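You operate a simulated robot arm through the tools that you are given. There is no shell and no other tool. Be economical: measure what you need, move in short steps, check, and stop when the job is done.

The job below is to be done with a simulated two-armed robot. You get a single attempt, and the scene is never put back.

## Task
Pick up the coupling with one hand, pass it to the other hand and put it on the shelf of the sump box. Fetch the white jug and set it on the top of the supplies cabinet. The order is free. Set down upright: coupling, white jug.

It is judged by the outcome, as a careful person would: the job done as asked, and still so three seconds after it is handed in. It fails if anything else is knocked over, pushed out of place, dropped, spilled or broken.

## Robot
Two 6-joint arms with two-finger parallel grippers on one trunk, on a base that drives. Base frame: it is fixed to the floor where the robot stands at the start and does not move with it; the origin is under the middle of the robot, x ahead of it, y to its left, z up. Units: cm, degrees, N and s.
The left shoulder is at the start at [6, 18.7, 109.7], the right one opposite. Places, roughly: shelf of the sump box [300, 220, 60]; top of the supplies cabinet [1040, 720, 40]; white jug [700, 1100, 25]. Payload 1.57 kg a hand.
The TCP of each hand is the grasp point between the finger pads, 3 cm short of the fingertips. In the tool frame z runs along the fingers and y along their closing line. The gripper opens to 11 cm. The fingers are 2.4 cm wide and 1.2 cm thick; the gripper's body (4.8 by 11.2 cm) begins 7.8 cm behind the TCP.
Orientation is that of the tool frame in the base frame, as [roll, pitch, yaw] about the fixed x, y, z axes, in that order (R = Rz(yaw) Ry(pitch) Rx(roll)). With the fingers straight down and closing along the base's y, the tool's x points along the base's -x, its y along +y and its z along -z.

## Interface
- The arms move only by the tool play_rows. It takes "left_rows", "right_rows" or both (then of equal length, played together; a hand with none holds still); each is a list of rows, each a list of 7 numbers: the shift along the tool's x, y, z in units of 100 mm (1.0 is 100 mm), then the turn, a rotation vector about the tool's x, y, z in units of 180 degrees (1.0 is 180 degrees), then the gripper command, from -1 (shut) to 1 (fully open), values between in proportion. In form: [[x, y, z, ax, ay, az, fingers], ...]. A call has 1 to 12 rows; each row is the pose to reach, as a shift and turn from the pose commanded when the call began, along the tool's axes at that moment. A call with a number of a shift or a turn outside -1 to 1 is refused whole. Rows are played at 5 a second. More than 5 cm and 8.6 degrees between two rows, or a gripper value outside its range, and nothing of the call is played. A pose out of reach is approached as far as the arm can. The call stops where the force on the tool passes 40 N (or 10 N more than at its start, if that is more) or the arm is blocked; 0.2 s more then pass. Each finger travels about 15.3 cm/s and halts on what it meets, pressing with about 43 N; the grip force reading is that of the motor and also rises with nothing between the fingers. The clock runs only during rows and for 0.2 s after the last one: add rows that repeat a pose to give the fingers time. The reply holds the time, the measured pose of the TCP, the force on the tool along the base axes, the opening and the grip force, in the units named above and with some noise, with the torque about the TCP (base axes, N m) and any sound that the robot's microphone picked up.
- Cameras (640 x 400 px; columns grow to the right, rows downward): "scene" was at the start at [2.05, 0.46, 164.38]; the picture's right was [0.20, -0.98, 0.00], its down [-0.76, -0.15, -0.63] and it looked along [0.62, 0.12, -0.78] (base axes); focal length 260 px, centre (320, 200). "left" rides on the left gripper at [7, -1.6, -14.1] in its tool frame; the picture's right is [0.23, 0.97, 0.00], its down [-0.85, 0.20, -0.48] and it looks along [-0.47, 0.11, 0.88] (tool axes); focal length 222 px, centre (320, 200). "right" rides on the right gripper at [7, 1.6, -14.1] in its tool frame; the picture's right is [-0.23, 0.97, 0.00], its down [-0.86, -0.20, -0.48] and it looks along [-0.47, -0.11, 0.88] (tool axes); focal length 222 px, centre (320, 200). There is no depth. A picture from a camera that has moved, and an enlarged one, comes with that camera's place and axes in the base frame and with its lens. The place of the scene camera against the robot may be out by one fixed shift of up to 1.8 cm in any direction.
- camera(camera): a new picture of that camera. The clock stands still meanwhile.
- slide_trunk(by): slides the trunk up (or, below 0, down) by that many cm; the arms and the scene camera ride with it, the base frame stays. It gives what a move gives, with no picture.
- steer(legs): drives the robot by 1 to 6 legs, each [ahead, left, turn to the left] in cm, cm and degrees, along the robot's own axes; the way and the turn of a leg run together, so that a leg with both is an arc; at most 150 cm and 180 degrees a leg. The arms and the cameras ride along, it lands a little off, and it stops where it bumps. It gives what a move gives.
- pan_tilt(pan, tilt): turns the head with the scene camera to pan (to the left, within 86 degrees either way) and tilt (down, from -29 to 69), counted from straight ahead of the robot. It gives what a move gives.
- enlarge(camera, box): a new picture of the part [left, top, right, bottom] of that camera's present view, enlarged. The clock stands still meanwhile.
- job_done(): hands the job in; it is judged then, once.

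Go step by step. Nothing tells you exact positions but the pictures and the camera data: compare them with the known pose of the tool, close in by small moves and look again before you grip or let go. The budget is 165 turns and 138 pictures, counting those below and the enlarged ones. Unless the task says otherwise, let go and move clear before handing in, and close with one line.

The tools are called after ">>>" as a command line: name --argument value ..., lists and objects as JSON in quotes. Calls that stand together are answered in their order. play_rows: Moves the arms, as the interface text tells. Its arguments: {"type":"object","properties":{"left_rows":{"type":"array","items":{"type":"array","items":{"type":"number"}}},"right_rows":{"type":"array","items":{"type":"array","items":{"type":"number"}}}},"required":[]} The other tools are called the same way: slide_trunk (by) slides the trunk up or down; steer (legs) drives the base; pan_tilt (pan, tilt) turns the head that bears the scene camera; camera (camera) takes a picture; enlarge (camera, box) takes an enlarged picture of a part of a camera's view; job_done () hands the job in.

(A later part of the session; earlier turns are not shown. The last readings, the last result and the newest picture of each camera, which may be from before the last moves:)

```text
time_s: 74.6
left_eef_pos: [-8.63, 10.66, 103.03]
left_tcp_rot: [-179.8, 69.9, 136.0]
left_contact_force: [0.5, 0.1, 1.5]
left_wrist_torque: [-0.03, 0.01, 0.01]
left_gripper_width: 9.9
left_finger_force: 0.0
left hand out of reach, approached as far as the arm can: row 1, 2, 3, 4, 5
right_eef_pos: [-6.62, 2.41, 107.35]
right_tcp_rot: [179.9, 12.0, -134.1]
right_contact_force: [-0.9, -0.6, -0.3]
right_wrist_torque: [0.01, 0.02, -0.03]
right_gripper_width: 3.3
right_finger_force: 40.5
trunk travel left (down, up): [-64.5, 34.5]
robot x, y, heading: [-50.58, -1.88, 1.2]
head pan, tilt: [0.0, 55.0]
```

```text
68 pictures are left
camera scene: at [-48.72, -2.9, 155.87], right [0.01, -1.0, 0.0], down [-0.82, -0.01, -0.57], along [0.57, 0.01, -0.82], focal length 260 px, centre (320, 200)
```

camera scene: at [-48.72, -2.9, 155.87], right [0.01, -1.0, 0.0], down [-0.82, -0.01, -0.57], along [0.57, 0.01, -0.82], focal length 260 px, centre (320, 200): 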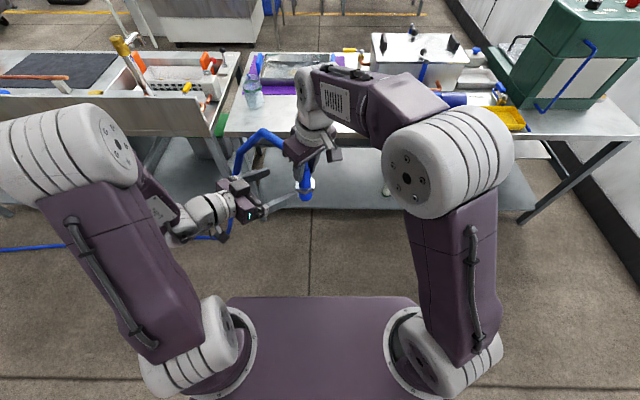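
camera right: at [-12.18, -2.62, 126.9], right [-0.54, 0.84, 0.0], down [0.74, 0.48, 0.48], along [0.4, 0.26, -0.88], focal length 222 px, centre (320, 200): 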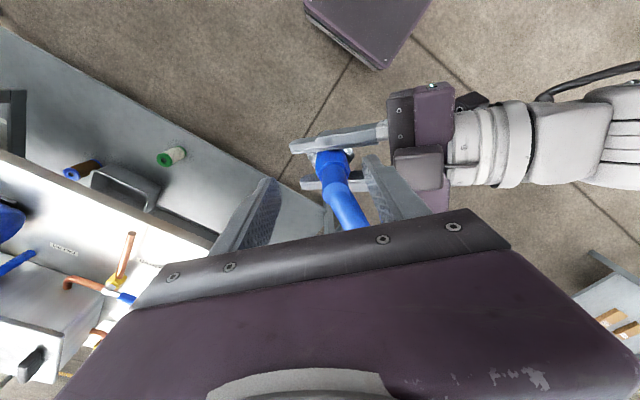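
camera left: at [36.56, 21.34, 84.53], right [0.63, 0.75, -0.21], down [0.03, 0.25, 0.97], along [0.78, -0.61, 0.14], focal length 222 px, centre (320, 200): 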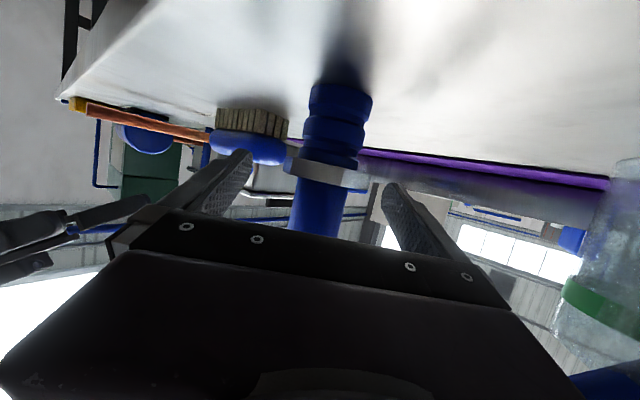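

The right hand has the coupling. Next I back away, turn left and look down the passage left of the wooden table.

>>> steer --legs '[[-36, 0, 0], [0, 0, 88]]'

>>> pan_tilt --pan 0 --tilt 25

>>> camera --camera "scene"

```text
time_s: 80.6
left_eef_pos: [-97.76, 39.8, 103.02]
left_tcp_rot: [-179.8, 69.9, -135.7]
left_contact_force: [-0.1, 0.2, 0.1]
left_wrist_torque: [-0.01, 0.03, 0.02]
left_gripper_width: 9.91
left_finger_force: 0.1
right_eef_pos: [-89.46, 41.66, 107.4]
right_tcp_rot: [179.8, 12.1, -45.8]
right_contact_force: [-0.5, 0.0, 0.4]
right_wrist_torque: [0.04, -0.03, 0.0]
right_gripper_width: 3.26
right_finger_force: 40.5
trunk travel left (down, up): [-64.5, 34.5]
robot x, y, heading: [-86.57, -2.47, 89.3]
head pan, tilt: [0.0, 55.0]
```

```text
time_s: 81.6
left_eef_pos: [-97.66, 39.88, 103.03]
left_tcp_rot: [-179.7, 69.9, -135.7]
left_contact_force: [-0.7, 0.0, -0.2]
left_wrist_torque: [0.01, 0.01, -0.01]
left_gripper_width: 9.89
left_finger_force: 0.0
right_eef_pos: [-89.46, 41.62, 107.36]
right_tcp_rot: [179.9, 12.1, -45.7]
right_contact_force: [-0.1, 1.2, 0.4]
right_wrist_torque: [0.01, 0.02, -0.01]
right_gripper_width: 3.26
right_finger_force: 41.2
trunk travel left (down, up): [-64.5, 34.5]
robot x, y, heading: [-86.2, -2.76, 89.5]
head pan, tilt: [0.0, 25.0]
```

```text
67 pictures are left
camera scene: at [-85.84, -0.23, 160.27], right [1.0, -0.02, 0.0], down [-0.01, -0.42, -0.91], along [0.01, 0.91, -0.42], focal length 260 px, centre (320, 200)
```

scene: 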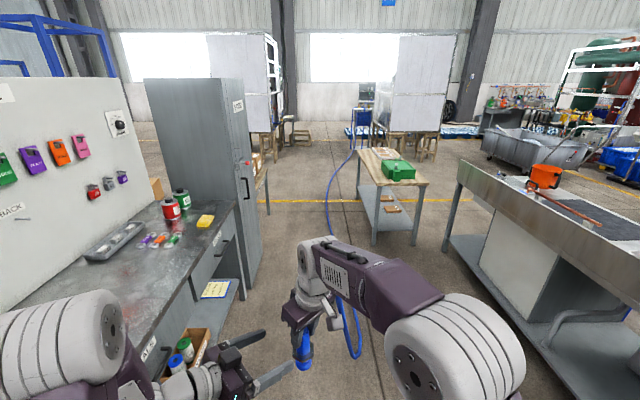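

The hose re-lies itself freely, and the passage is clear, centred near x≈-75. I drive along it.

>>> steer --legs '[[0, -13, 0], [150, 0, 0], [150, 0, 0]]'

>>> pan_tilt --pan -45 --tilt 25

>>> camera --camera "scene"

```text
time_s: 96.9
left_eef_pos: [-78.47, 339.61, 103.01]
left_tcp_rot: [-179.8, 69.9, -136.1]
left_contact_force: [-0.4, -0.8, 0.2]
left_wrist_torque: [-0.01, -0.01, -0.01]
left_gripper_width: 9.9
left_finger_force: 0.1
right_eef_pos: [-70.19, 341.35, 107.32]
right_tcp_rot: [179.9, 12.0, -46.2]
right_contact_force: [0.1, -0.4, 0.7]
right_wrist_torque: [0.03, 0.0, 0.03]
right_gripper_width: 3.29
right_finger_force: 41.6
trunk travel left (down, up): [-64.5, 34.5]
robot x, y, heading: [-67.11, 297.15, 88.8]
head pan, tilt: [0.0, 25.0]
```

```text
time_s: 98.1
left_eef_pos: [-78.5, 339.51, 103.1]
left_tcp_rot: [-179.7, 69.9, -136.1]
left_contact_force: [1.0, 0.3, 0.1]
left_wrist_torque: [-0.04, -0.04, -0.01]
left_gripper_width: 9.87
left_finger_force: 0.0
right_eef_pos: [-70.08, 341.29, 107.34]
right_tcp_rot: [179.9, 12.0, -46.1]
right_contact_force: [1.0, -0.2, -0.3]
right_wrist_torque: [-0.03, -0.03, -0.01]
right_gripper_width: 3.25
right_finger_force: 40.6
trunk travel left (down, up): [-64.5, 34.5]
robot x, y, heading: [-67.66, 297.01, 88.9]
head pan, tilt: [-45.0, 25.0]
```

```text
66 pictures are left
camera scene: at [-60.36, 296.56, 160.28], right [0.69, -0.72, 0.0], down [-0.31, -0.29, -0.91], along [0.65, 0.63, -0.42], focal length 260 px, centre (320, 200)
```

scene: 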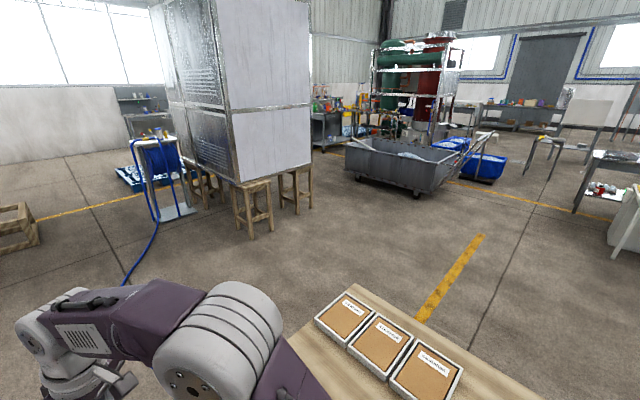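

Open floor beyond the table; I go around it and face the sump box.

>>> steer --legs '[[138, 0, 0], [0, 0, -89], [135, 0, 0], [120, 0, 0]]'

>>> pan_tilt --pan -50 --tilt 25

>>> camera --camera "scene"

```text
time_s: 120.7
left_eef_pos: [231.52, 445.48, 103.09]
left_tcp_rot: [-179.8, 69.9, 134.5]
left_contact_force: [0.3, 0.7, 0.0]
left_wrist_torque: [-0.01, -0.02, -0.01]
left_gripper_width: 9.89
left_finger_force: 0.1
right_eef_pos: [233.3, 437.14, 107.33]
right_tcp_rot: [179.8, 12.0, -135.4]
right_contact_force: [-0.3, -0.6, -1.3]
right_wrist_torque: [0.0, -0.02, 0.0]
right_gripper_width: 3.28
right_finger_force: 40.5
trunk travel left (down, up): [-64.5, 34.5]
robot x, y, heading: [189.03, 433.76, -0.4]
head pan, tilt: [-45.0, 25.0]
```

```text
time_s: 121.3
left_eef_pos: [231.59, 445.34, 103.17]
left_tcp_rot: [-179.8, 69.9, 134.5]
left_contact_force: [-0.4, 0.2, -0.5]
left_wrist_torque: [0.01, 0.0, -0.02]
left_gripper_width: 9.9
left_finger_force: 0.1
right_eef_pos: [233.44, 437.2, 107.35]
right_tcp_rot: [179.9, 12.0, -135.5]
right_contact_force: [0.1, -0.1, -0.4]
right_wrist_torque: [0.01, -0.01, 0.02]
right_gripper_width: 3.26
right_finger_force: 41.0
trunk travel left (down, up): [-64.5, 34.5]
robot x, y, heading: [189.04, 433.83, -0.7]
head pan, tilt: [-50.0, 25.0]
```

```text
65 pictures are left
camera scene: at [189.81, 425.92, 160.28], right [-0.77, -0.63, 0.0], down [-0.27, 0.33, -0.91], along [0.57, -0.7, -0.42], focal length 260 px, centre (320, 200)
```

scene: 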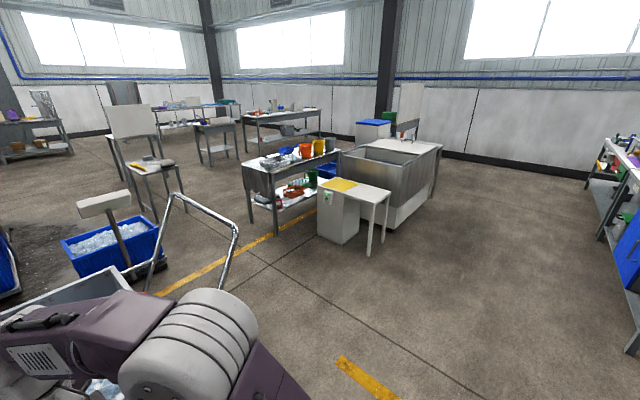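

>>> enlarge --camera "scene" --box '[300, 150, 460, 270]'

```text
3.33 times, centred on (380, 210) of scene
camera zoom: at [189.81, 425.92, 160.28], right [-0.77, -0.63, 0.0], down [-0.27, 0.33, -0.91], along [0.57, -0.7, -0.42], focal length 866 px, centre (120, 167)
```

zoom: 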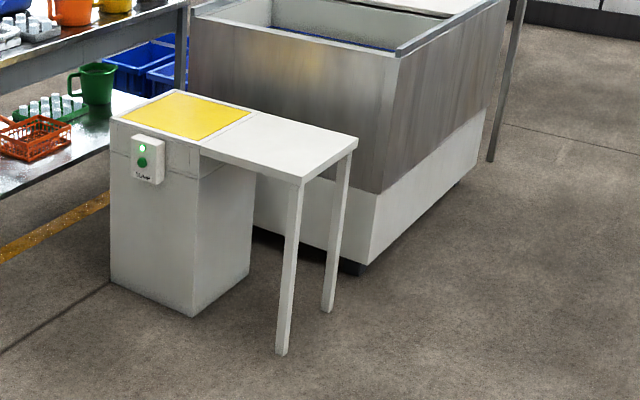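

The shelf's free white part spans about x 283–320, y 200–237 at z≈60. I strafe over to be in front of it and lower the trunk.

>>> steer --legs '[[0, -105, 0], [0, -104, 0], [35, 0, 0.6]]'

>>> slide_trunk --by -20

>>> pan_tilt --pan 0 --tilt 45

>>> camera --camera "scene"

```text
time_s: 133.5
left_eef_pos: [265.75, 238.17, 103.11]
left_tcp_rot: [-179.8, 69.9, 135.9]
left_contact_force: [0.1, 0.1, -0.3]
left_wrist_torque: [0.0, 0.03, -0.03]
left_gripper_width: 9.89
left_finger_force: 0.0
right_eef_pos: [267.79, 229.94, 107.3]
right_tcp_rot: [179.9, 12.0, -134.0]
right_contact_force: [0.6, 0.1, -1.6]
right_wrist_torque: [-0.04, 0.02, 0.03]
right_gripper_width: 3.29
right_finger_force: 40.3
trunk travel left (down, up): [-64.5, 34.5]
robot x, y, heading: [223.65, 226.13, 0.6]
head pan, tilt: [-50.0, 25.0]
```

```text
time_s: 135.7
left_eef_pos: [265.62, 238.11, 83.07]
left_tcp_rot: [-179.8, 69.9, 135.9]
left_contact_force: [-0.8, 1.0, 0.6]
left_wrist_torque: [-0.02, -0.02, 0.01]
left_gripper_width: 9.9
left_finger_force: 0.1
right_eef_pos: [267.68, 229.83, 87.44]
right_tcp_rot: [179.8, 12.1, -134.1]
right_contact_force: [-0.8, -0.1, -1.2]
right_wrist_torque: [0.04, -0.03, -0.02]
right_gripper_width: 3.27
right_finger_force: 41.1
trunk travel left (down, up): [-44.5, 54.5]
robot x, y, heading: [223.44, 225.78, 0.8]
head pan, tilt: [-50.0, 25.0]
```

```text
time_s: 136.9
left_eef_pos: [265.58, 238.18, 83.0]
left_tcp_rot: [-179.7, 69.9, 135.9]
left_contact_force: [0.8, -0.4, 0.7]
left_wrist_torque: [0.0, -0.02, 0.0]
left_gripper_width: 9.87
left_finger_force: 0.0
right_eef_pos: [267.86, 230.03, 87.32]
right_tcp_rot: [179.8, 12.0, -134.2]
right_contact_force: [1.1, -0.3, -0.3]
right_wrist_torque: [0.01, -0.02, -0.02]
right_gripper_width: 3.29
right_finger_force: 40.6
trunk travel left (down, up): [-44.5, 54.5]
robot x, y, heading: [223.99, 225.56, 0.8]
head pan, tilt: [0.0, 45.0]
```

```text
63 pictures are left
camera scene: at [226.51, 224.68, 137.22], right [0.01, -1.0, 0.0], down [-0.71, -0.01, -0.71], along [0.71, 0.01, -0.71], focal length 260 px, centre (320, 200)
```

scene: 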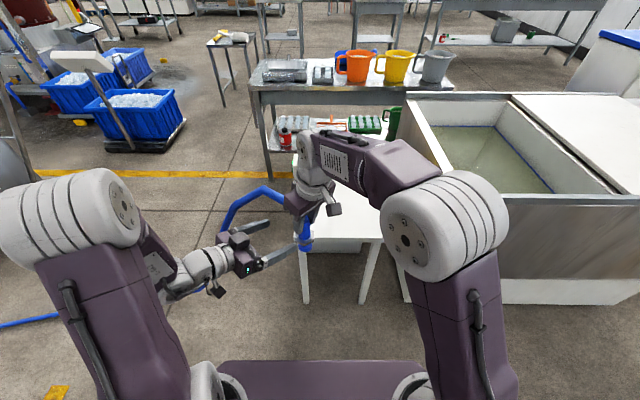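

The shelf edge is at x≈282. I raise the left hand out of the way, then edge the robot right and forward so the coupling comes over the shelf.

>>> play_rows --left_rows '[[-0.3, 0, -0.1, 0, 0, 0, 0.8], [-0.6, 0, -0.2, 0, 0, 0, 0.8], [-0.9, 0, -0.33, 0, 0, 0, 0.8], [-0.9, 0, -0.33, 0, 0, 0, 0.8]]'

>>> steer --legs '[[0, -10, 0], [28, 0, -0.8]]'

>>> camera --camera "scene"

>>> camera --camera "right"

```text
time_s: 137.9
left_eef_pos: [265.66, 238.23, 92.54]
left_tcp_rot: [-179.6, 69.9, 136.1]
left_contact_force: [0.3, -0.4, 0.3]
left_wrist_torque: [0.01, -0.01, 0.01]
left_gripper_width: 9.88
left_finger_force: 0.2
right_eef_pos: [267.78, 229.89, 87.34]
right_tcp_rot: [179.9, 12.0, -134.1]
right_contact_force: [-0.1, 1.1, -1.1]
right_wrist_torque: [0.01, 0.0, 0.04]
right_gripper_width: 3.26
right_finger_force: 41.3
trunk travel left (down, up): [-44.5, 54.5]
robot x, y, heading: [223.81, 225.86, 0.7]
head pan, tilt: [0.0, 45.0]
```

```text
time_s: 140.6
left_eef_pos: [294.0, 227.63, 92.49]
left_tcp_rot: [-179.6, 69.9, 135.2]
left_contact_force: [1.2, -0.5, -0.9]
left_wrist_torque: [0.0, -0.02, 0.03]
left_gripper_width: 9.9
left_finger_force: 0.2
right_eef_pos: [295.99, 219.43, 87.27]
right_tcp_rot: [179.9, 11.9, -135.0]
right_contact_force: [-0.4, 0.4, -1.5]
right_wrist_torque: [-0.02, 0.03, -0.01]
right_gripper_width: 3.29
right_finger_force: 40.5
trunk travel left (down, up): [-44.5, 54.5]
robot x, y, heading: [251.92, 215.93, 0.2]
head pan, tilt: [0.0, 45.0]
```

```text
62 pictures are left
camera scene: at [254.75, 214.82, 137.22], right [0.0, -1.0, 0.0], down [-0.71, 0.0, -0.71], along [0.71, 0.0, -0.71], focal length 260 px, centre (320, 200)
```

scene: 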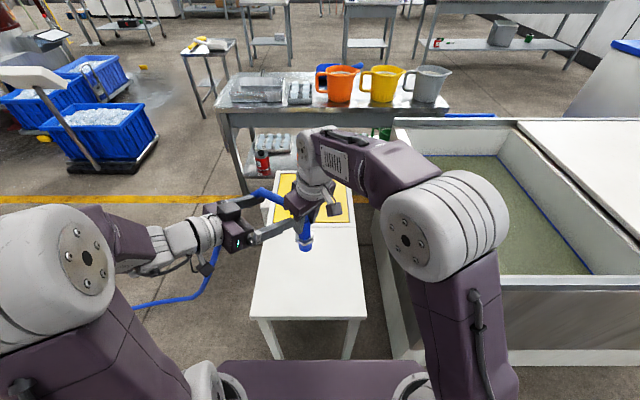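

```text
61 pictures are left
camera right: at [287.99, 213.69, 99.74], right [-0.53, 0.85, 0.05], down [0.66, 0.38, 0.65], along [0.53, 0.38, -0.76], focal length 222 px, centre (320, 200)
```

right: 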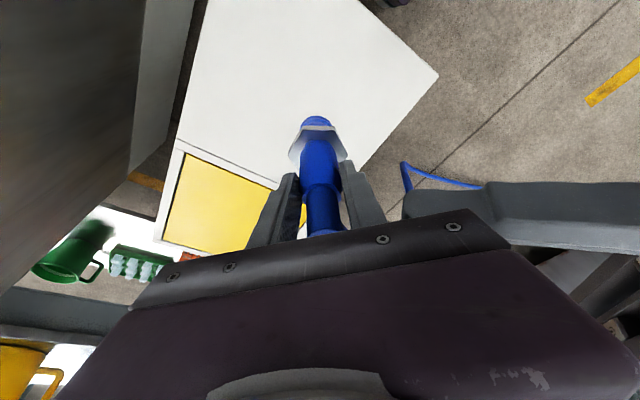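

The coupling is over the free white part at ≈[296.5,220]. I lower 12 cm with the trunk and look.

>>> slide_trunk --by -12

>>> enlarge --camera "scene" --box '[220, 160, 400, 290]'

>>> enlarge --camera "left" --box '[0, 0, 640, 400]'

```text
time_s: 142.1
left_eef_pos: [294.01, 227.66, 80.59]
left_tcp_rot: [-179.8, 69.9, 134.9]
left_contact_force: [0.0, -0.5, -0.2]
left_wrist_torque: [0.0, 0.04, 0.02]
left_gripper_width: 9.91
left_finger_force: 0.0
right_eef_pos: [295.96, 219.43, 75.43]
right_tcp_rot: [179.9, 12.0, -135.1]
right_contact_force: [-0.1, 0.4, -1.6]
right_wrist_torque: [0.0, 0.02, 0.03]
right_gripper_width: 3.27
right_finger_force: 41.0
trunk travel left (down, up): [-32.5, 66.5]
robot x, y, heading: [252.02, 215.73, 0.1]
head pan, tilt: [0.0, 45.0]
```

```text
3.08 times, centred on (310, 225) of scene
camera zoom: at [254.63, 214.81, 125.22], right [0.0, -1.0, 0.0], down [-0.71, 0.0, -0.71], along [0.71, 0.0, -0.71], focal length 799 px, centre (351, 123)
```

zoom: 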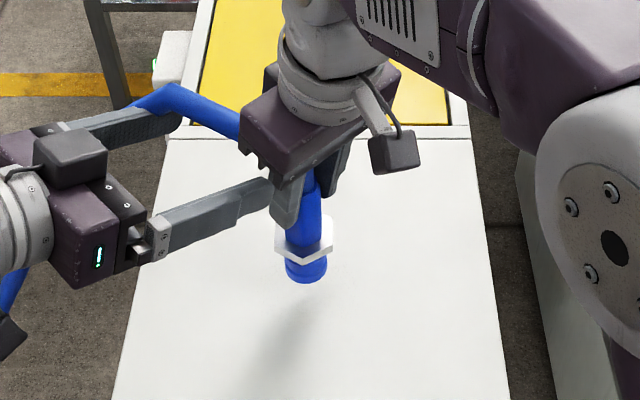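

```text
1.00 times, centred on (320, 200) of left (not enlarged: the box is as wide or as high as the picture)
camera zoom: at [281.79, 237.57, 78.93], right [0.64, 0.74, -0.21], down [0.03, 0.25, 0.97], along [0.77, -0.62, 0.14], focal length 222 px, centre (320, 200)
```

zoom: 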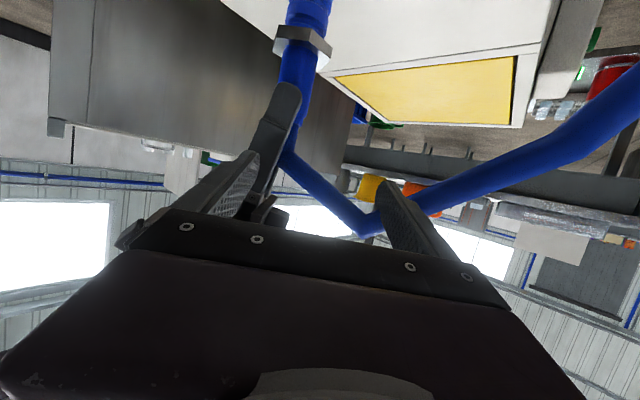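

The coupling is upright with a few cm to go. I withdraw the left hand a bit from the right one, then lower 2 cm by arm.

>>> play_rows --left_rows '[[0, 0, -0.3, 0, 0, 0, 0.8], [0, 0, -0.6, 0, 0, 0, 0.8], [0, 0, -0.6, 0, 0, 0, 0.8]]'

>>> play_rows --right_rows '[[0.021, 0, 0.098, 0, 0, 0, -1], [0.042, 0, 0.196, 0, 0, 0, -1], [0.042, 0, 0.196, 0, 0, 0, -1]]'

>>> camera --camera "left"

>>> enlarge --camera "scene" --box '[250, 190, 370, 280]'

```text
time_s: 142.9
left_eef_pos: [290.02, 231.66, 82.62]
left_tcp_rot: [-179.8, 70.0, 135.2]
left_contact_force: [-0.2, -0.1, 0.7]
left_wrist_torque: [-0.03, 0.0, -0.01]
left_gripper_width: 9.89
left_finger_force: 0.0
right_eef_pos: [296.02, 219.31, 75.48]
right_tcp_rot: [179.9, 12.0, -135.0]
right_contact_force: [0.0, -0.7, -1.6]
right_wrist_torque: [0.02, 0.03, -0.04]
right_gripper_width: 3.26
right_finger_force: 40.6
trunk travel left (down, up): [-32.5, 66.5]
robot x, y, heading: [251.72, 215.61, -0.2]
head pan, tilt: [0.0, 45.0]
```

```text
time_s: 143.7
left_eef_pos: [289.96, 231.6, 82.69]
left_tcp_rot: [-179.7, 69.8, 135.1]
left_contact_force: [1.2, -0.2, -0.1]
left_wrist_torque: [-0.01, 0.02, 0.02]
left_gripper_width: 9.91
left_finger_force: 0.1
right_eef_pos: [295.94, 219.37, 73.35]
right_tcp_rot: [179.9, 12.0, -135.0]
right_contact_force: [-0.8, -0.3, -1.0]
right_wrist_torque: [-0.01, 0.0, 0.0]
right_gripper_width: 3.25
right_finger_force: 40.8
trunk travel left (down, up): [-32.5, 66.5]
robot x, y, heading: [251.75, 215.75, -0.0]
head pan, tilt: [0.0, 45.0]
```

```text
58 pictures are left
camera left: at [277.82, 241.57, 80.96], right [0.64, 0.74, -0.21], down [0.03, 0.25, 0.97], along [0.77, -0.62, 0.14], focal length 222 px, centre (320, 200)
```

left: 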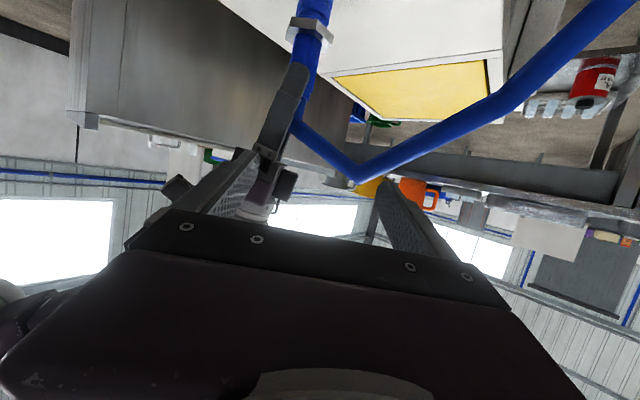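

```text
4.44 times, centred on (310, 235) of scene
camera zoom: at [254.64, 214.82, 125.22], right [0.0, -1.0, 0.0], down [-0.71, 0.0, -0.71], along [0.71, 0.0, -0.71], focal length 1154 px, centre (364, 44)
```

zoom: 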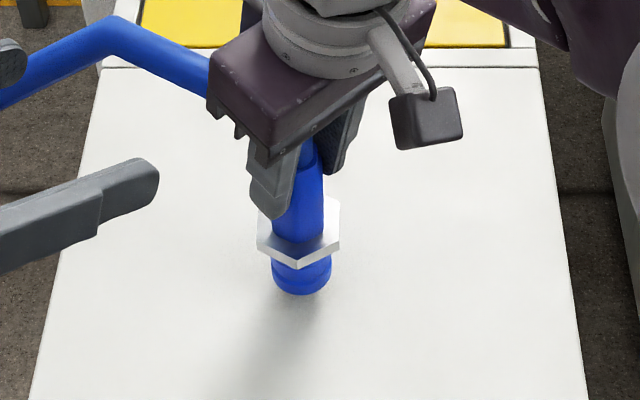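

Nearly down. I lower in small steps watching the force.

>>> play_rows --right_rows '[[0.011, 0, 0.05, 0, 0, 0, -1], [0.021, 0, 0.098, 0, 0, 0, -1], [0.021, 0, 0.098, 0, 0, 0, -1]]'

>>> play_rows --right_rows '[[0.006, 0, 0.03, 0, 0, 0, -1], [0.011, 0, 0.049, 0, 0, 0, -1]]'

>>> enlarge --camera "scene" --box '[250, 190, 370, 280]'

```text
time_s: 144.5
left_eef_pos: [290.06, 231.7, 82.61]
left_tcp_rot: [-179.7, 70.0, 135.1]
left_contact_force: [-0.5, -1.5, 0.2]
left_wrist_torque: [0.02, 0.02, 0.02]
left_gripper_width: 9.93
left_finger_force: 0.1
right_eef_pos: [295.86, 219.45, 72.34]
right_tcp_rot: [179.9, 12.0, -135.0]
right_contact_force: [0.0, -0.3, -1.0]
right_wrist_torque: [-0.03, -0.01, 0.0]
right_gripper_width: 3.29
right_finger_force: 40.6
trunk travel left (down, up): [-32.5, 66.5]
robot x, y, heading: [252.23, 215.85, -0.0]
head pan, tilt: [0.0, 45.0]
```

```text
time_s: 145.1
left_eef_pos: [290.0, 231.63, 82.57]
left_tcp_rot: [-179.8, 69.9, 135.1]
left_contact_force: [0.3, 0.3, 0.0]
left_wrist_torque: [0.01, 0.01, 0.02]
left_gripper_width: 9.9
left_finger_force: 0.1
right_eef_pos: [296.03, 219.34, 71.89]
right_tcp_rot: [179.9, 11.8, -135.1]
right_contact_force: [0.4, 0.8, -1.1]
right_wrist_torque: [0.0, -0.01, 0.0]
right_gripper_width: 3.28
right_finger_force: 41.1
trunk travel left (down, up): [-32.5, 66.5]
robot x, y, heading: [252.08, 215.69, -0.0]
head pan, tilt: [0.0, 45.0]
```

```text
4.44 times, centred on (310, 235) of scene
camera zoom: at [254.64, 214.82, 125.22], right [0.0, -1.0, 0.0], down [-0.71, 0.0, -0.71], along [0.71, 0.0, -0.71], focal length 1154 px, centre (364, 44)
```

zoom: 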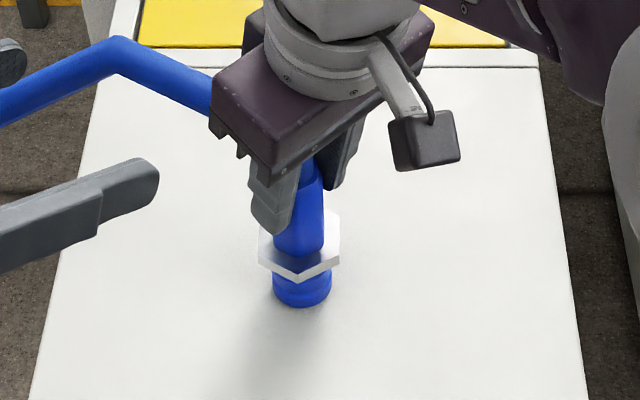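

>>> play_rows --right_rows '[[0.008, 0, 0.04, 0, 0, 0, -1], [0.008, 0, 0.04, 0, 0, 0, -1]]'

>>> play_rows --right_rows '[[0.008, 0, 0.04, 0, 0, 0, -1], [0.008, 0, 0.04, 0, 0, 0, -1]]'

>>> play_rows --right_rows '[[0.006, 0, 0.03, 0, 0, 0, -1], [0.006, 0, 0.03, 0, 0, 0, -1]]'

```text
time_s: 145.7
left_eef_pos: [290.04, 231.53, 82.74]
left_tcp_rot: [-179.9, 70.0, 134.8]
left_contact_force: [-0.1, 0.4, -0.6]
left_wrist_torque: [0.01, 0.02, 0.0]
left_gripper_width: 9.9
left_finger_force: 0.1
right_eef_pos: [296.0, 219.36, 71.59]
right_tcp_rot: [180.0, 12.2, -135.0]
right_contact_force: [-0.3, -1.3, 12.2]
right_wrist_torque: [-0.15, 0.04, -0.03]
right_gripper_width: 3.27
right_finger_force: 40.6
trunk travel left (down, up): [-32.5, 66.5]
robot x, y, heading: [252.03, 216.06, -0.2]
head pan, tilt: [0.0, 45.0]
```

```text
time_s: 146.3
left_eef_pos: [289.85, 231.62, 82.74]
left_tcp_rot: [179.8, 70.1, 134.6]
left_contact_force: [0.9, 1.5, 0.2]
left_wrist_torque: [0.0, -0.01, 0.02]
left_gripper_width: 9.91
left_finger_force: 0.1
right_eef_pos: [295.95, 219.45, 71.46]
right_tcp_rot: [-179.7, 12.5, -135.0]
right_contact_force: [3.4, -1.7, 39.4]
right_wrist_torque: [0.19, -0.37, 0.0]
right_gripper_width: 3.31
right_finger_force: 41.2
trunk travel left (down, up): [-32.5, 66.5]
robot x, y, heading: [252.08, 215.48, -0.2]
head pan, tilt: [0.0, 45.0]
```

```text
time_s: 146.9
left_eef_pos: [289.8, 231.62, 82.79]
left_tcp_rot: [179.7, 70.0, 134.6]
left_contact_force: [0.2, -0.9, -0.5]
left_wrist_torque: [0.01, 0.01, 0.0]
left_gripper_width: 9.89
left_finger_force: 0.1
right_eef_pos: [295.92, 219.5, 71.08]
right_tcp_rot: [-179.8, 12.5, -135.0]
right_contact_force: [3.6, -4.1, 44.0]
right_wrist_torque: [-0.07, -0.32, -0.05]
right_gripper_width: 3.29
right_finger_force: 40.9
trunk travel left (down, up): [-32.5, 66.5]
robot x, y, heading: [251.83, 215.91, -0.2]
head pan, tilt: [0.0, 45.0]
```

Contact reached. I ease the pressure and look before opening.

>>> play_rows --right_rows '[[-0.006, 0, -0.03, 0, 0, 0, -1], [-0.01, 0, -0.05, 0, 0, 0, -1]]'

>>> enlarge --camera "scene" --box '[250, 190, 370, 280]'

>>> enlarge --camera "left" --box '[240, 0, 400, 120]'

```text
time_s: 147.5
left_eef_pos: [289.94, 231.62, 82.56]
left_tcp_rot: [-180.0, 70.0, 135.0]
left_contact_force: [-0.3, 0.1, 0.4]
left_wrist_torque: [-0.01, -0.02, 0.02]
left_gripper_width: 9.9
left_finger_force: 0.0
right_eef_pos: [295.8, 219.53, 71.19]
right_tcp_rot: [179.9, 11.9, -134.9]
right_contact_force: [5.6, 1.8, 15.4]
right_wrist_torque: [0.44, -0.81, -0.08]
right_gripper_width: 3.29
right_finger_force: 40.7
trunk travel left (down, up): [-32.5, 66.5]
robot x, y, heading: [251.68, 215.81, 0.3]
head pan, tilt: [0.0, 45.0]
```

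```text
4.44 times, centred on (310, 235) of scene
camera zoom: at [254.54, 214.82, 125.18], right [0.0, -1.0, 0.0], down [-0.71, 0.0, -0.71], along [0.71, 0.0, -0.71], focal length 1154 px, centre (364, 44)
```

zoom: 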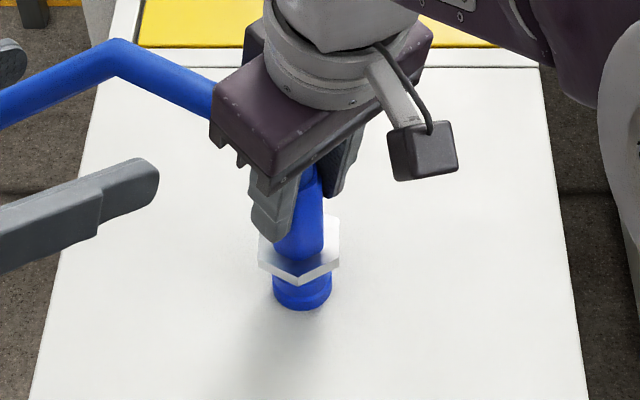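

```text
3.33 times, centred on (320, 60) of left
camera zoom: at [277.75, 241.58, 80.94], right [0.64, 0.74, -0.21], down [0.03, 0.25, 0.97], along [0.77, -0.62, 0.14], focal length 740 px, centre (320, 667)
```

zoom: 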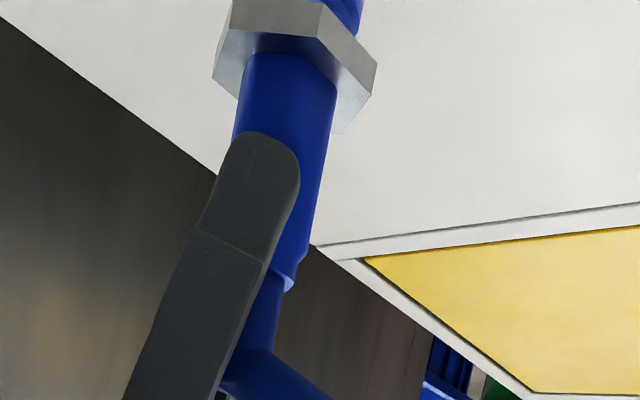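

>>> play_rows --right_rows '[[-0.004, 0, -0.02, 0, 0, 0, -1], [-0.004, 0, -0.02, 0, 0, 0, -0.5], [-0.004, 0, -0.02, 0, 0, 0, -0.2], [-0.004, 0, -0.02, 0, 0, 0, 0.1], [-0.004, 0, -0.02, 0, 0, 0, 0.3], [-0.004, 0, -0.02, 0, 0, 0, 0.3]]'

>>> enlarge --camera "scene" --box '[250, 190, 370, 280]'

>>> enlarge --camera "right" --box '[200, 60, 440, 250]'

```text
time_s: 148.9
left_eef_pos: [290.05, 231.58, 82.59]
left_tcp_rot: [-179.8, 69.9, 135.1]
left_contact_force: [0.1, -1.0, -0.9]
left_wrist_torque: [0.01, 0.0, 0.02]
left_gripper_width: 9.91
left_finger_force: 0.0
right_eef_pos: [295.94, 219.39, 71.34]
right_tcp_rot: [179.9, 11.9, -135.0]
right_contact_force: [-0.7, 0.4, 0.1]
right_wrist_torque: [0.01, 0.0, 0.0]
right_gripper_width: 7.17
right_finger_force: 0.0
trunk travel left (down, up): [-32.5, 66.5]
robot x, y, heading: [251.96, 216.05, -0.1]
head pan, tilt: [0.0, 45.0]
```

```text
4.44 times, centred on (310, 235) of scene
camera zoom: at [254.63, 214.81, 125.22], right [0.0, -1.0, 0.0], down [-0.71, 0.0, -0.71], along [0.71, 0.0, -0.71], focal length 1154 px, centre (364, 44)
```

zoom: 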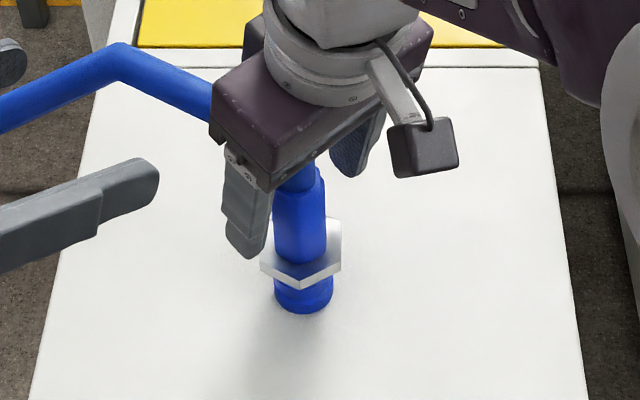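

```text
2.11 times, centred on (320, 155) of right
camera zoom: at [287.89, 213.71, 83.83], right [-0.53, 0.85, 0.05], down [0.66, 0.38, 0.65], along [0.53, 0.38, -0.76], focal length 468 px, centre (320, 295)
```

zoom: 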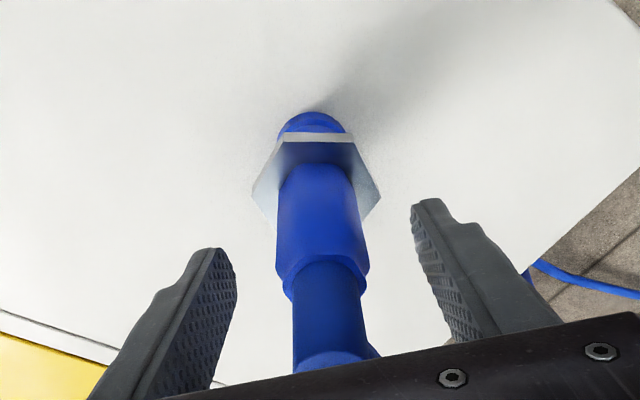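

The coupling stands on its own. I withdraw the right hand straight up along its axis.

>>> play_rows --right_rows '[[0, 0, -0.25, 0, 0, 0, 0.3], [0, 0, -0.5, 0, 0, 0, 0.3], [0, 0, -0.75, 0, 0, 0, 0.3], [0, 0, -1.0, 0, 0, 0, 0.3], [0.3, 0, -1.0, 0, 0, 0, 0.3], [0.6, 0, -1.0, 0, 0, 0, 0.3]]'

>>> camera --camera "scene"

```text
time_s: 150.3
left_eef_pos: [289.92, 231.69, 82.64]
left_tcp_rot: [-179.8, 69.9, 135.0]
left_contact_force: [-0.3, -0.6, 0.1]
left_wrist_torque: [-0.02, 0.0, -0.01]
left_gripper_width: 9.89
left_finger_force: 0.0
right_eef_pos: [290.14, 213.78, 79.95]
right_tcp_rot: [179.8, 11.9, -135.0]
right_contact_force: [-0.4, -0.3, 0.2]
right_wrist_torque: [-0.03, -0.03, 0.01]
right_gripper_width: 7.16
right_finger_force: 0.2
trunk travel left (down, up): [-32.5, 66.5]
robot x, y, heading: [252.04, 215.75, 0.0]
head pan, tilt: [0.0, 45.0]
```

```text
51 pictures are left
camera scene: at [254.58, 214.78, 125.22], right [0.0, -1.0, 0.0], down [-0.71, 0.0, -0.71], along [0.71, 0.0, -0.71], focal length 260 px, centre (320, 200)
```

scene: 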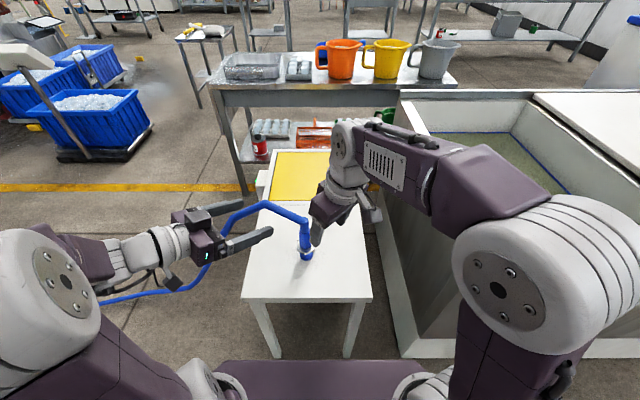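

>>> camera --camera "left"

>>> enlarge --camera "scene" --box '[170, 170, 370, 300]'

```text
50 pictures are left
camera left: at [277.78, 241.55, 80.98], right [0.64, 0.74, -0.21], down [0.03, 0.25, 0.97], along [0.77, -0.62, 0.14], focal length 222 px, centre (320, 200)
```

left: 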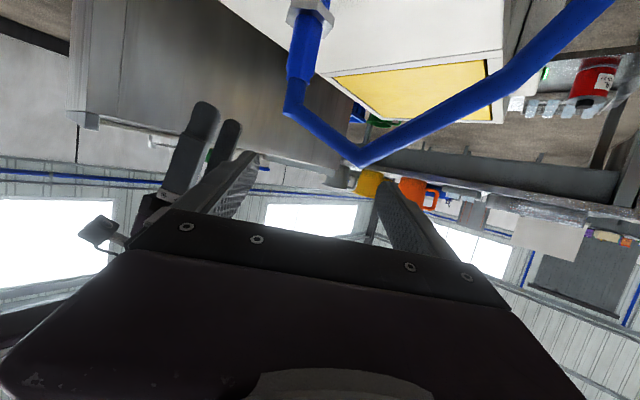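

```text
3.08 times, centred on (270, 235) of scene
camera zoom: at [254.58, 214.78, 125.22], right [0.0, -1.0, 0.0], down [-0.71, 0.0, -0.71], along [0.71, 0.0, -0.71], focal length 799 px, centre (474, 92)
```

zoom: 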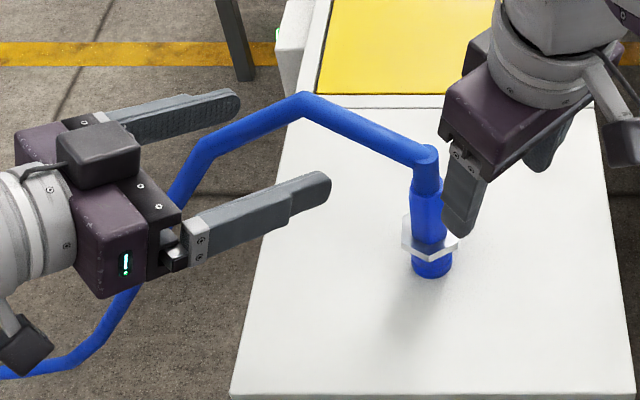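

The hose runs under the left hand, so I raise everything straight up with the trunk before backing away.

>>> slide_trunk --by 30

>>> steer --legs '[[-40, 0, 0]]'

>>> camera --camera "scene"

```text
time_s: 153.3
left_eef_pos: [290.0, 231.71, 112.54]
left_tcp_rot: [-179.8, 69.9, 135.1]
left_contact_force: [-0.8, -0.8, -0.6]
left_wrist_torque: [0.0, 0.0, -0.01]
left_gripper_width: 9.89
left_finger_force: 0.1
right_eef_pos: [290.45, 213.73, 109.83]
right_tcp_rot: [179.9, 12.0, -135.0]
right_contact_force: [-0.4, -0.3, -0.7]
right_wrist_torque: [0.03, 0.01, -0.05]
right_gripper_width: 7.14
right_finger_force: 0.0
trunk travel left (down, up): [-62.5, 36.5]
robot x, y, heading: [252.08, 216.01, -0.2]
head pan, tilt: [0.0, 45.0]
```

```text
time_s: 155.8
left_eef_pos: [249.65, 231.82, 112.62]
left_tcp_rot: [-179.7, 69.9, 135.1]
left_contact_force: [-0.9, 0.0, -0.3]
left_wrist_torque: [-0.02, 0.02, -0.01]
left_gripper_width: 9.89
left_finger_force: 0.0
right_eef_pos: [250.09, 213.85, 109.96]
right_tcp_rot: [180.0, 12.0, -134.9]
right_contact_force: [0.1, 0.2, 0.6]
right_wrist_torque: [0.0, 0.0, 0.04]
right_gripper_width: 7.15
right_finger_force: 0.1
trunk travel left (down, up): [-62.5, 36.5]
robot x, y, heading: [211.66, 215.48, -0.3]
head pan, tilt: [0.0, 45.0]
```

```text
48 pictures are left
camera scene: at [214.4, 214.85, 155.22], right [0.0, -1.0, 0.0], down [-0.71, 0.0, -0.71], along [0.71, 0.0, -0.71], focal length 260 px, centre (320, 200)
```

scene: 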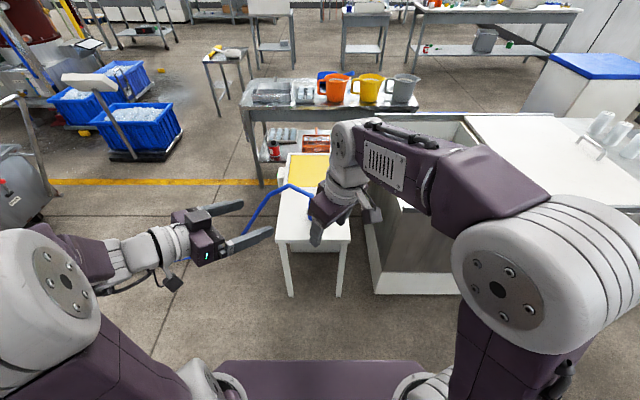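

The coupling is down; now for the jug at ≈[700,1100]. I strafe left back to the open area and look toward it.

>>> steer --legs '[[-20, 0, 0], [0, 110, 0], [0, 110, 0], [0, 0, 60]]'

>>> pan_tilt --pan -70 --tilt 20

>>> camera --camera "scene"

>>> pan_tilt --pan 0 --tilt 12

>>> camera --camera "scene"

```text
time_s: 170.5
left_eef_pos: [196.48, 476.11, 112.7]
left_tcp_rot: [-179.9, 69.9, -164.9]
left_contact_force: [1.0, -0.3, -0.7]
left_wrist_torque: [0.01, 0.04, -0.05]
left_gripper_width: 9.9
left_finger_force: 0.1
right_eef_pos: [212.31, 467.33, 109.98]
right_tcp_rot: [179.9, 11.9, -74.9]
right_contact_force: [0.7, 0.7, 0.0]
right_wrist_torque: [0.0, -0.02, -0.01]
right_gripper_width: 7.15
right_finger_force: 0.1
trunk travel left (down, up): [-62.5, 36.5]
robot x, y, heading: [191.24, 434.92, 60.0]
head pan, tilt: [0.0, 45.0]
```

```text
time_s: 171.9
left_eef_pos: [196.57, 475.84, 112.64]
left_tcp_rot: [-179.7, 69.9, -165.0]
left_contact_force: [-0.6, -0.4, 0.0]
left_wrist_torque: [0.02, 0.02, 0.0]
left_gripper_width: 9.9
left_finger_force: 0.0
right_eef_pos: [212.23, 467.24, 109.91]
right_tcp_rot: [180.0, 12.1, -74.9]
right_contact_force: [-0.9, 0.0, -0.2]
right_wrist_torque: [0.01, -0.01, -0.01]
right_gripper_width: 7.15
right_finger_force: 0.1
trunk travel left (down, up): [-62.5, 36.5]
robot x, y, heading: [191.03, 434.99, 60.1]
head pan, tilt: [-70.0, 20.0]
```

```text
47 pictures are left
camera scene: at [197.94, 427.2, 159.08], right [-0.17, -0.98, 0.0], down [-0.34, 0.06, -0.94], along [0.93, -0.16, -0.34], focal length 260 px, centre (320, 200)
```

scene: 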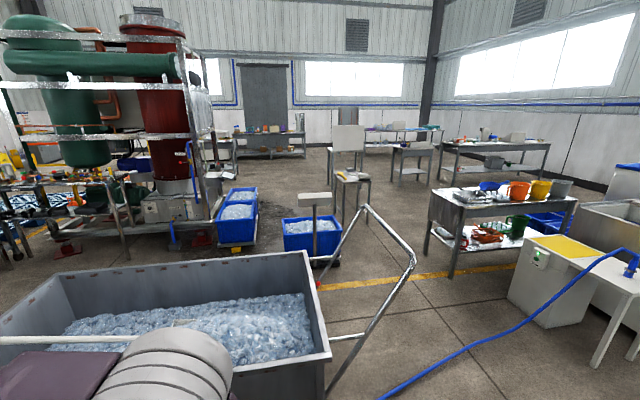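

```text
time_s: 173.3
left_eef_pos: [196.53, 475.98, 112.58]
left_tcp_rot: [-179.8, 70.0, -164.9]
left_contact_force: [0.6, -0.3, 0.0]
left_wrist_torque: [0.01, -0.01, -0.04]
left_gripper_width: 9.88
left_finger_force: 0.1
right_eef_pos: [212.11, 467.25, 109.86]
right_tcp_rot: [179.9, 12.0, -74.9]
right_contact_force: [0.2, -0.1, 0.5]
right_wrist_torque: [0.04, -0.01, 0.0]
right_gripper_width: 7.17
right_finger_force: 0.0
trunk travel left (down, up): [-62.5, 36.5]
robot x, y, heading: [191.24, 435.18, 59.9]
head pan, tilt: [0.0, 12.0]
```

```text
46 pictures are left
camera scene: at [193.45, 436.88, 160.39], right [0.87, -0.5, 0.0], down [-0.1, -0.18, -0.98], along [0.49, 0.85, -0.21], focal length 260 px, centre (320, 200)
```

scene: 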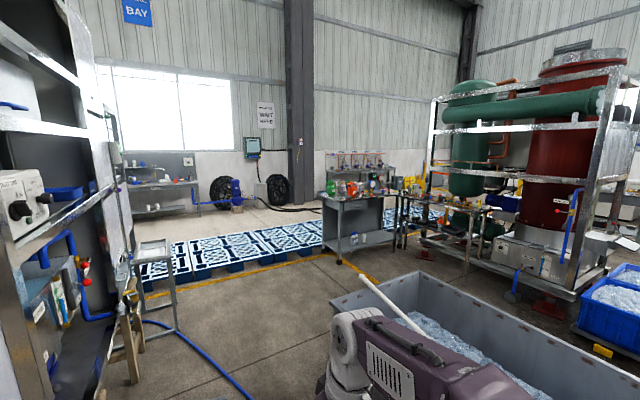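

>>> enlarge --camera "scene" --box '[280, 130, 460, 260]'

```text
3.08 times, centred on (370, 195) of scene
camera zoom: at [193.45, 436.88, 160.39], right [0.87, -0.5, 0.0], down [-0.1, -0.18, -0.98], along [0.49, 0.85, -0.21], focal length 799 px, centre (166, 215)
```

zoom: 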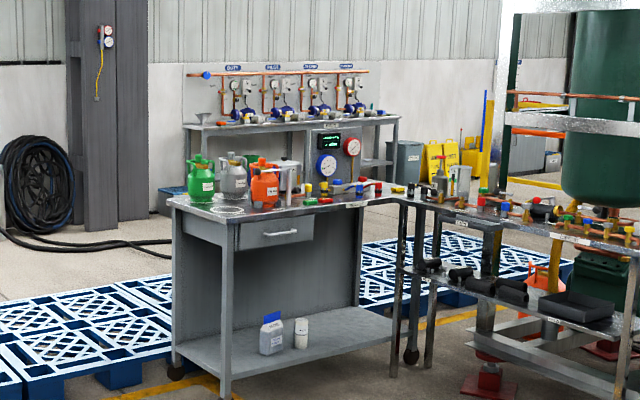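

The jug must be beyond the pallet strip (y 770–930), which I can pass at its left end past the hose reel. I go there and look.

>>> steer --legs '[[0, 0, 30], [0, 120, 0], [0, 117, 0]]'

>>> pan_tilt --pan 0 --tilt 18

>>> camera --camera "scene"

```text
time_s: 186.3
left_eef_pos: [-59.39, 476.5, 112.62]
left_tcp_rot: [-179.8, 69.9, -136.1]
left_contact_force: [-0.2, -0.5, -0.8]
left_wrist_torque: [0.03, -0.01, -0.02]
left_gripper_width: 9.88
left_finger_force: 0.0
right_eef_pos: [-41.51, 476.39, 109.93]
right_tcp_rot: [179.8, 12.0, -46.1]
right_contact_force: [-1.2, -0.4, 1.1]
right_wrist_torque: [0.05, 0.0, 0.03]
right_gripper_width: 7.13
right_finger_force: 0.0
trunk travel left (down, up): [-62.5, 36.5]
robot x, y, heading: [-44.31, 437.79, 88.9]
head pan, tilt: [0.0, 12.0]
```

```text
time_s: 187.0
left_eef_pos: [-59.42, 476.5, 112.74]
left_tcp_rot: [-179.7, 69.8, -136.2]
left_contact_force: [0.0, -0.3, -0.2]
left_wrist_torque: [0.01, 0.03, 0.0]
left_gripper_width: 9.9
left_finger_force: 0.0
right_eef_pos: [-41.45, 476.47, 109.95]
right_tcp_rot: [179.9, 12.0, -46.1]
right_contact_force: [0.2, -0.2, 0.4]
right_wrist_torque: [-0.01, -0.02, 0.01]
right_gripper_width: 7.15
right_finger_force: 0.0
trunk travel left (down, up): [-62.5, 36.5]
robot x, y, heading: [-44.15, 438.17, 88.6]
head pan, tilt: [0.0, 18.0]
```

```text
44 pictures are left
camera scene: at [-43.7, 440.35, 159.41], right [1.0, -0.02, 0.0], down [-0.01, -0.31, -0.95], along [0.02, 0.95, -0.31], focal length 260 px, centre (320, 200)
```

scene: 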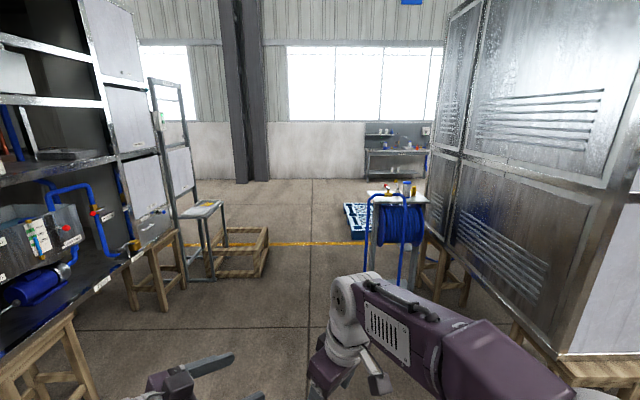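

The corridor between wooden bench and reel is centred where I stand. I drive straight through past the pallets.

>>> steer --legs '[[150, 0, 1.4], [150, 0, 0], [150, 0, 0], [120, 0, 0], [0, 0, -90]]'

>>> camera --camera "scene"

```text
time_s: 218.1
left_eef_pos: [-5.04, 1025.35, 112.6]
left_tcp_rot: [-179.8, 70.0, 134.4]
left_contact_force: [0.1, -0.4, -0.2]
left_wrist_torque: [-0.02, 0.02, 0.0]
left_gripper_width: 9.88
left_finger_force: 0.1
right_eef_pos: [-5.01, 1007.39, 109.88]
right_tcp_rot: [180.0, 11.9, -135.7]
right_contact_force: [1.3, -0.4, -0.1]
right_wrist_torque: [0.02, -0.04, -0.02]
right_gripper_width: 7.13
right_finger_force: 0.1
trunk travel left (down, up): [-62.5, 36.5]
robot x, y, heading: [-43.09, 1009.82, -0.7]
head pan, tilt: [0.0, 18.0]
```

```text
43 pictures are left
camera scene: at [-39.44, 1008.92, 159.41], right [-0.01, -1.0, 0.0], down [-0.31, 0.0, -0.95], along [0.95, -0.01, -0.31], focal length 260 px, centre (320, 200)
```

scene: 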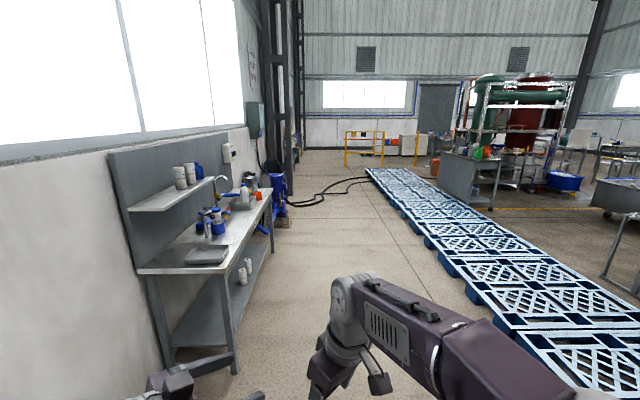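

>>> enlarge --camera "scene" --box '[250, 110, 430, 220]'

```text
3.56 times, centred on (340, 165) of scene
camera zoom: at [-39.44, 1008.92, 159.41], right [-0.01, -1.0, 0.0], down [-0.31, 0.0, -0.95], along [0.95, -0.01, -0.31], focal length 924 px, centre (249, 324)
```

zoom: 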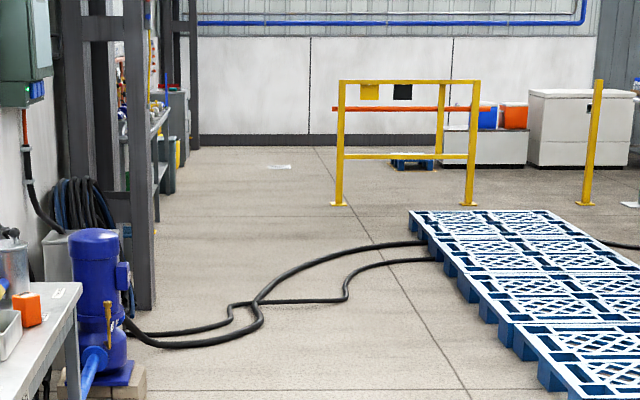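

The wall bench behind the column is where the jug should be; black hoses lie across the floor, which I'll try to cross slowly. First I drive up to them.

>>> steer --legs '[[0, -32, 0.7], [150, 0, 0], [150, 0, 0], [100, 0, 0]]'

>>> pan_tilt --pan 12 --tilt 25

>>> camera --camera "scene"

```text
time_s: 239.1
left_eef_pos: [394.62, 990.15, 112.69]
left_tcp_rot: [-179.7, 69.9, 134.5]
left_contact_force: [-0.6, -0.1, 0.1]
left_wrist_torque: [-0.02, 0.01, 0.0]
left_gripper_width: 9.9
left_finger_force: 0.1
right_eef_pos: [394.74, 972.29, 109.88]
right_tcp_rot: [179.8, 12.1, -135.5]
right_contact_force: [-0.4, 0.2, -0.5]
right_wrist_torque: [0.0, -0.02, 0.02]
right_gripper_width: 7.15
right_finger_force: 0.0
trunk travel left (down, up): [-62.5, 36.5]
robot x, y, heading: [356.6, 974.61, -0.9]
head pan, tilt: [0.0, 18.0]
```

```text
time_s: 239.8
left_eef_pos: [394.69, 990.19, 112.73]
left_tcp_rot: [-179.7, 69.9, 134.5]
left_contact_force: [0.8, -0.3, 0.1]
left_wrist_torque: [0.02, -0.02, -0.01]
left_gripper_width: 9.9
left_finger_force: 0.2
right_eef_pos: [394.8, 972.3, 109.98]
right_tcp_rot: [179.9, 12.1, -135.5]
right_contact_force: [-0.2, 0.6, -0.4]
right_wrist_torque: [0.01, 0.02, -0.01]
right_gripper_width: 7.17
right_finger_force: 0.1
trunk travel left (down, up): [-62.5, 36.5]
robot x, y, heading: [356.43, 974.73, -0.7]
head pan, tilt: [12.0, 25.0]
```

```text
41 pictures are left
camera scene: at [359.98, 975.61, 158.28], right [0.2, -0.98, 0.0], down [-0.41, -0.08, -0.91], along [0.89, 0.18, -0.42], focal length 260 px, centre (320, 200)
```

scene: 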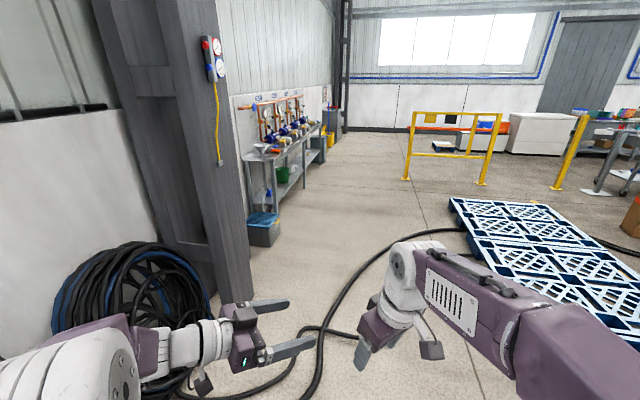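

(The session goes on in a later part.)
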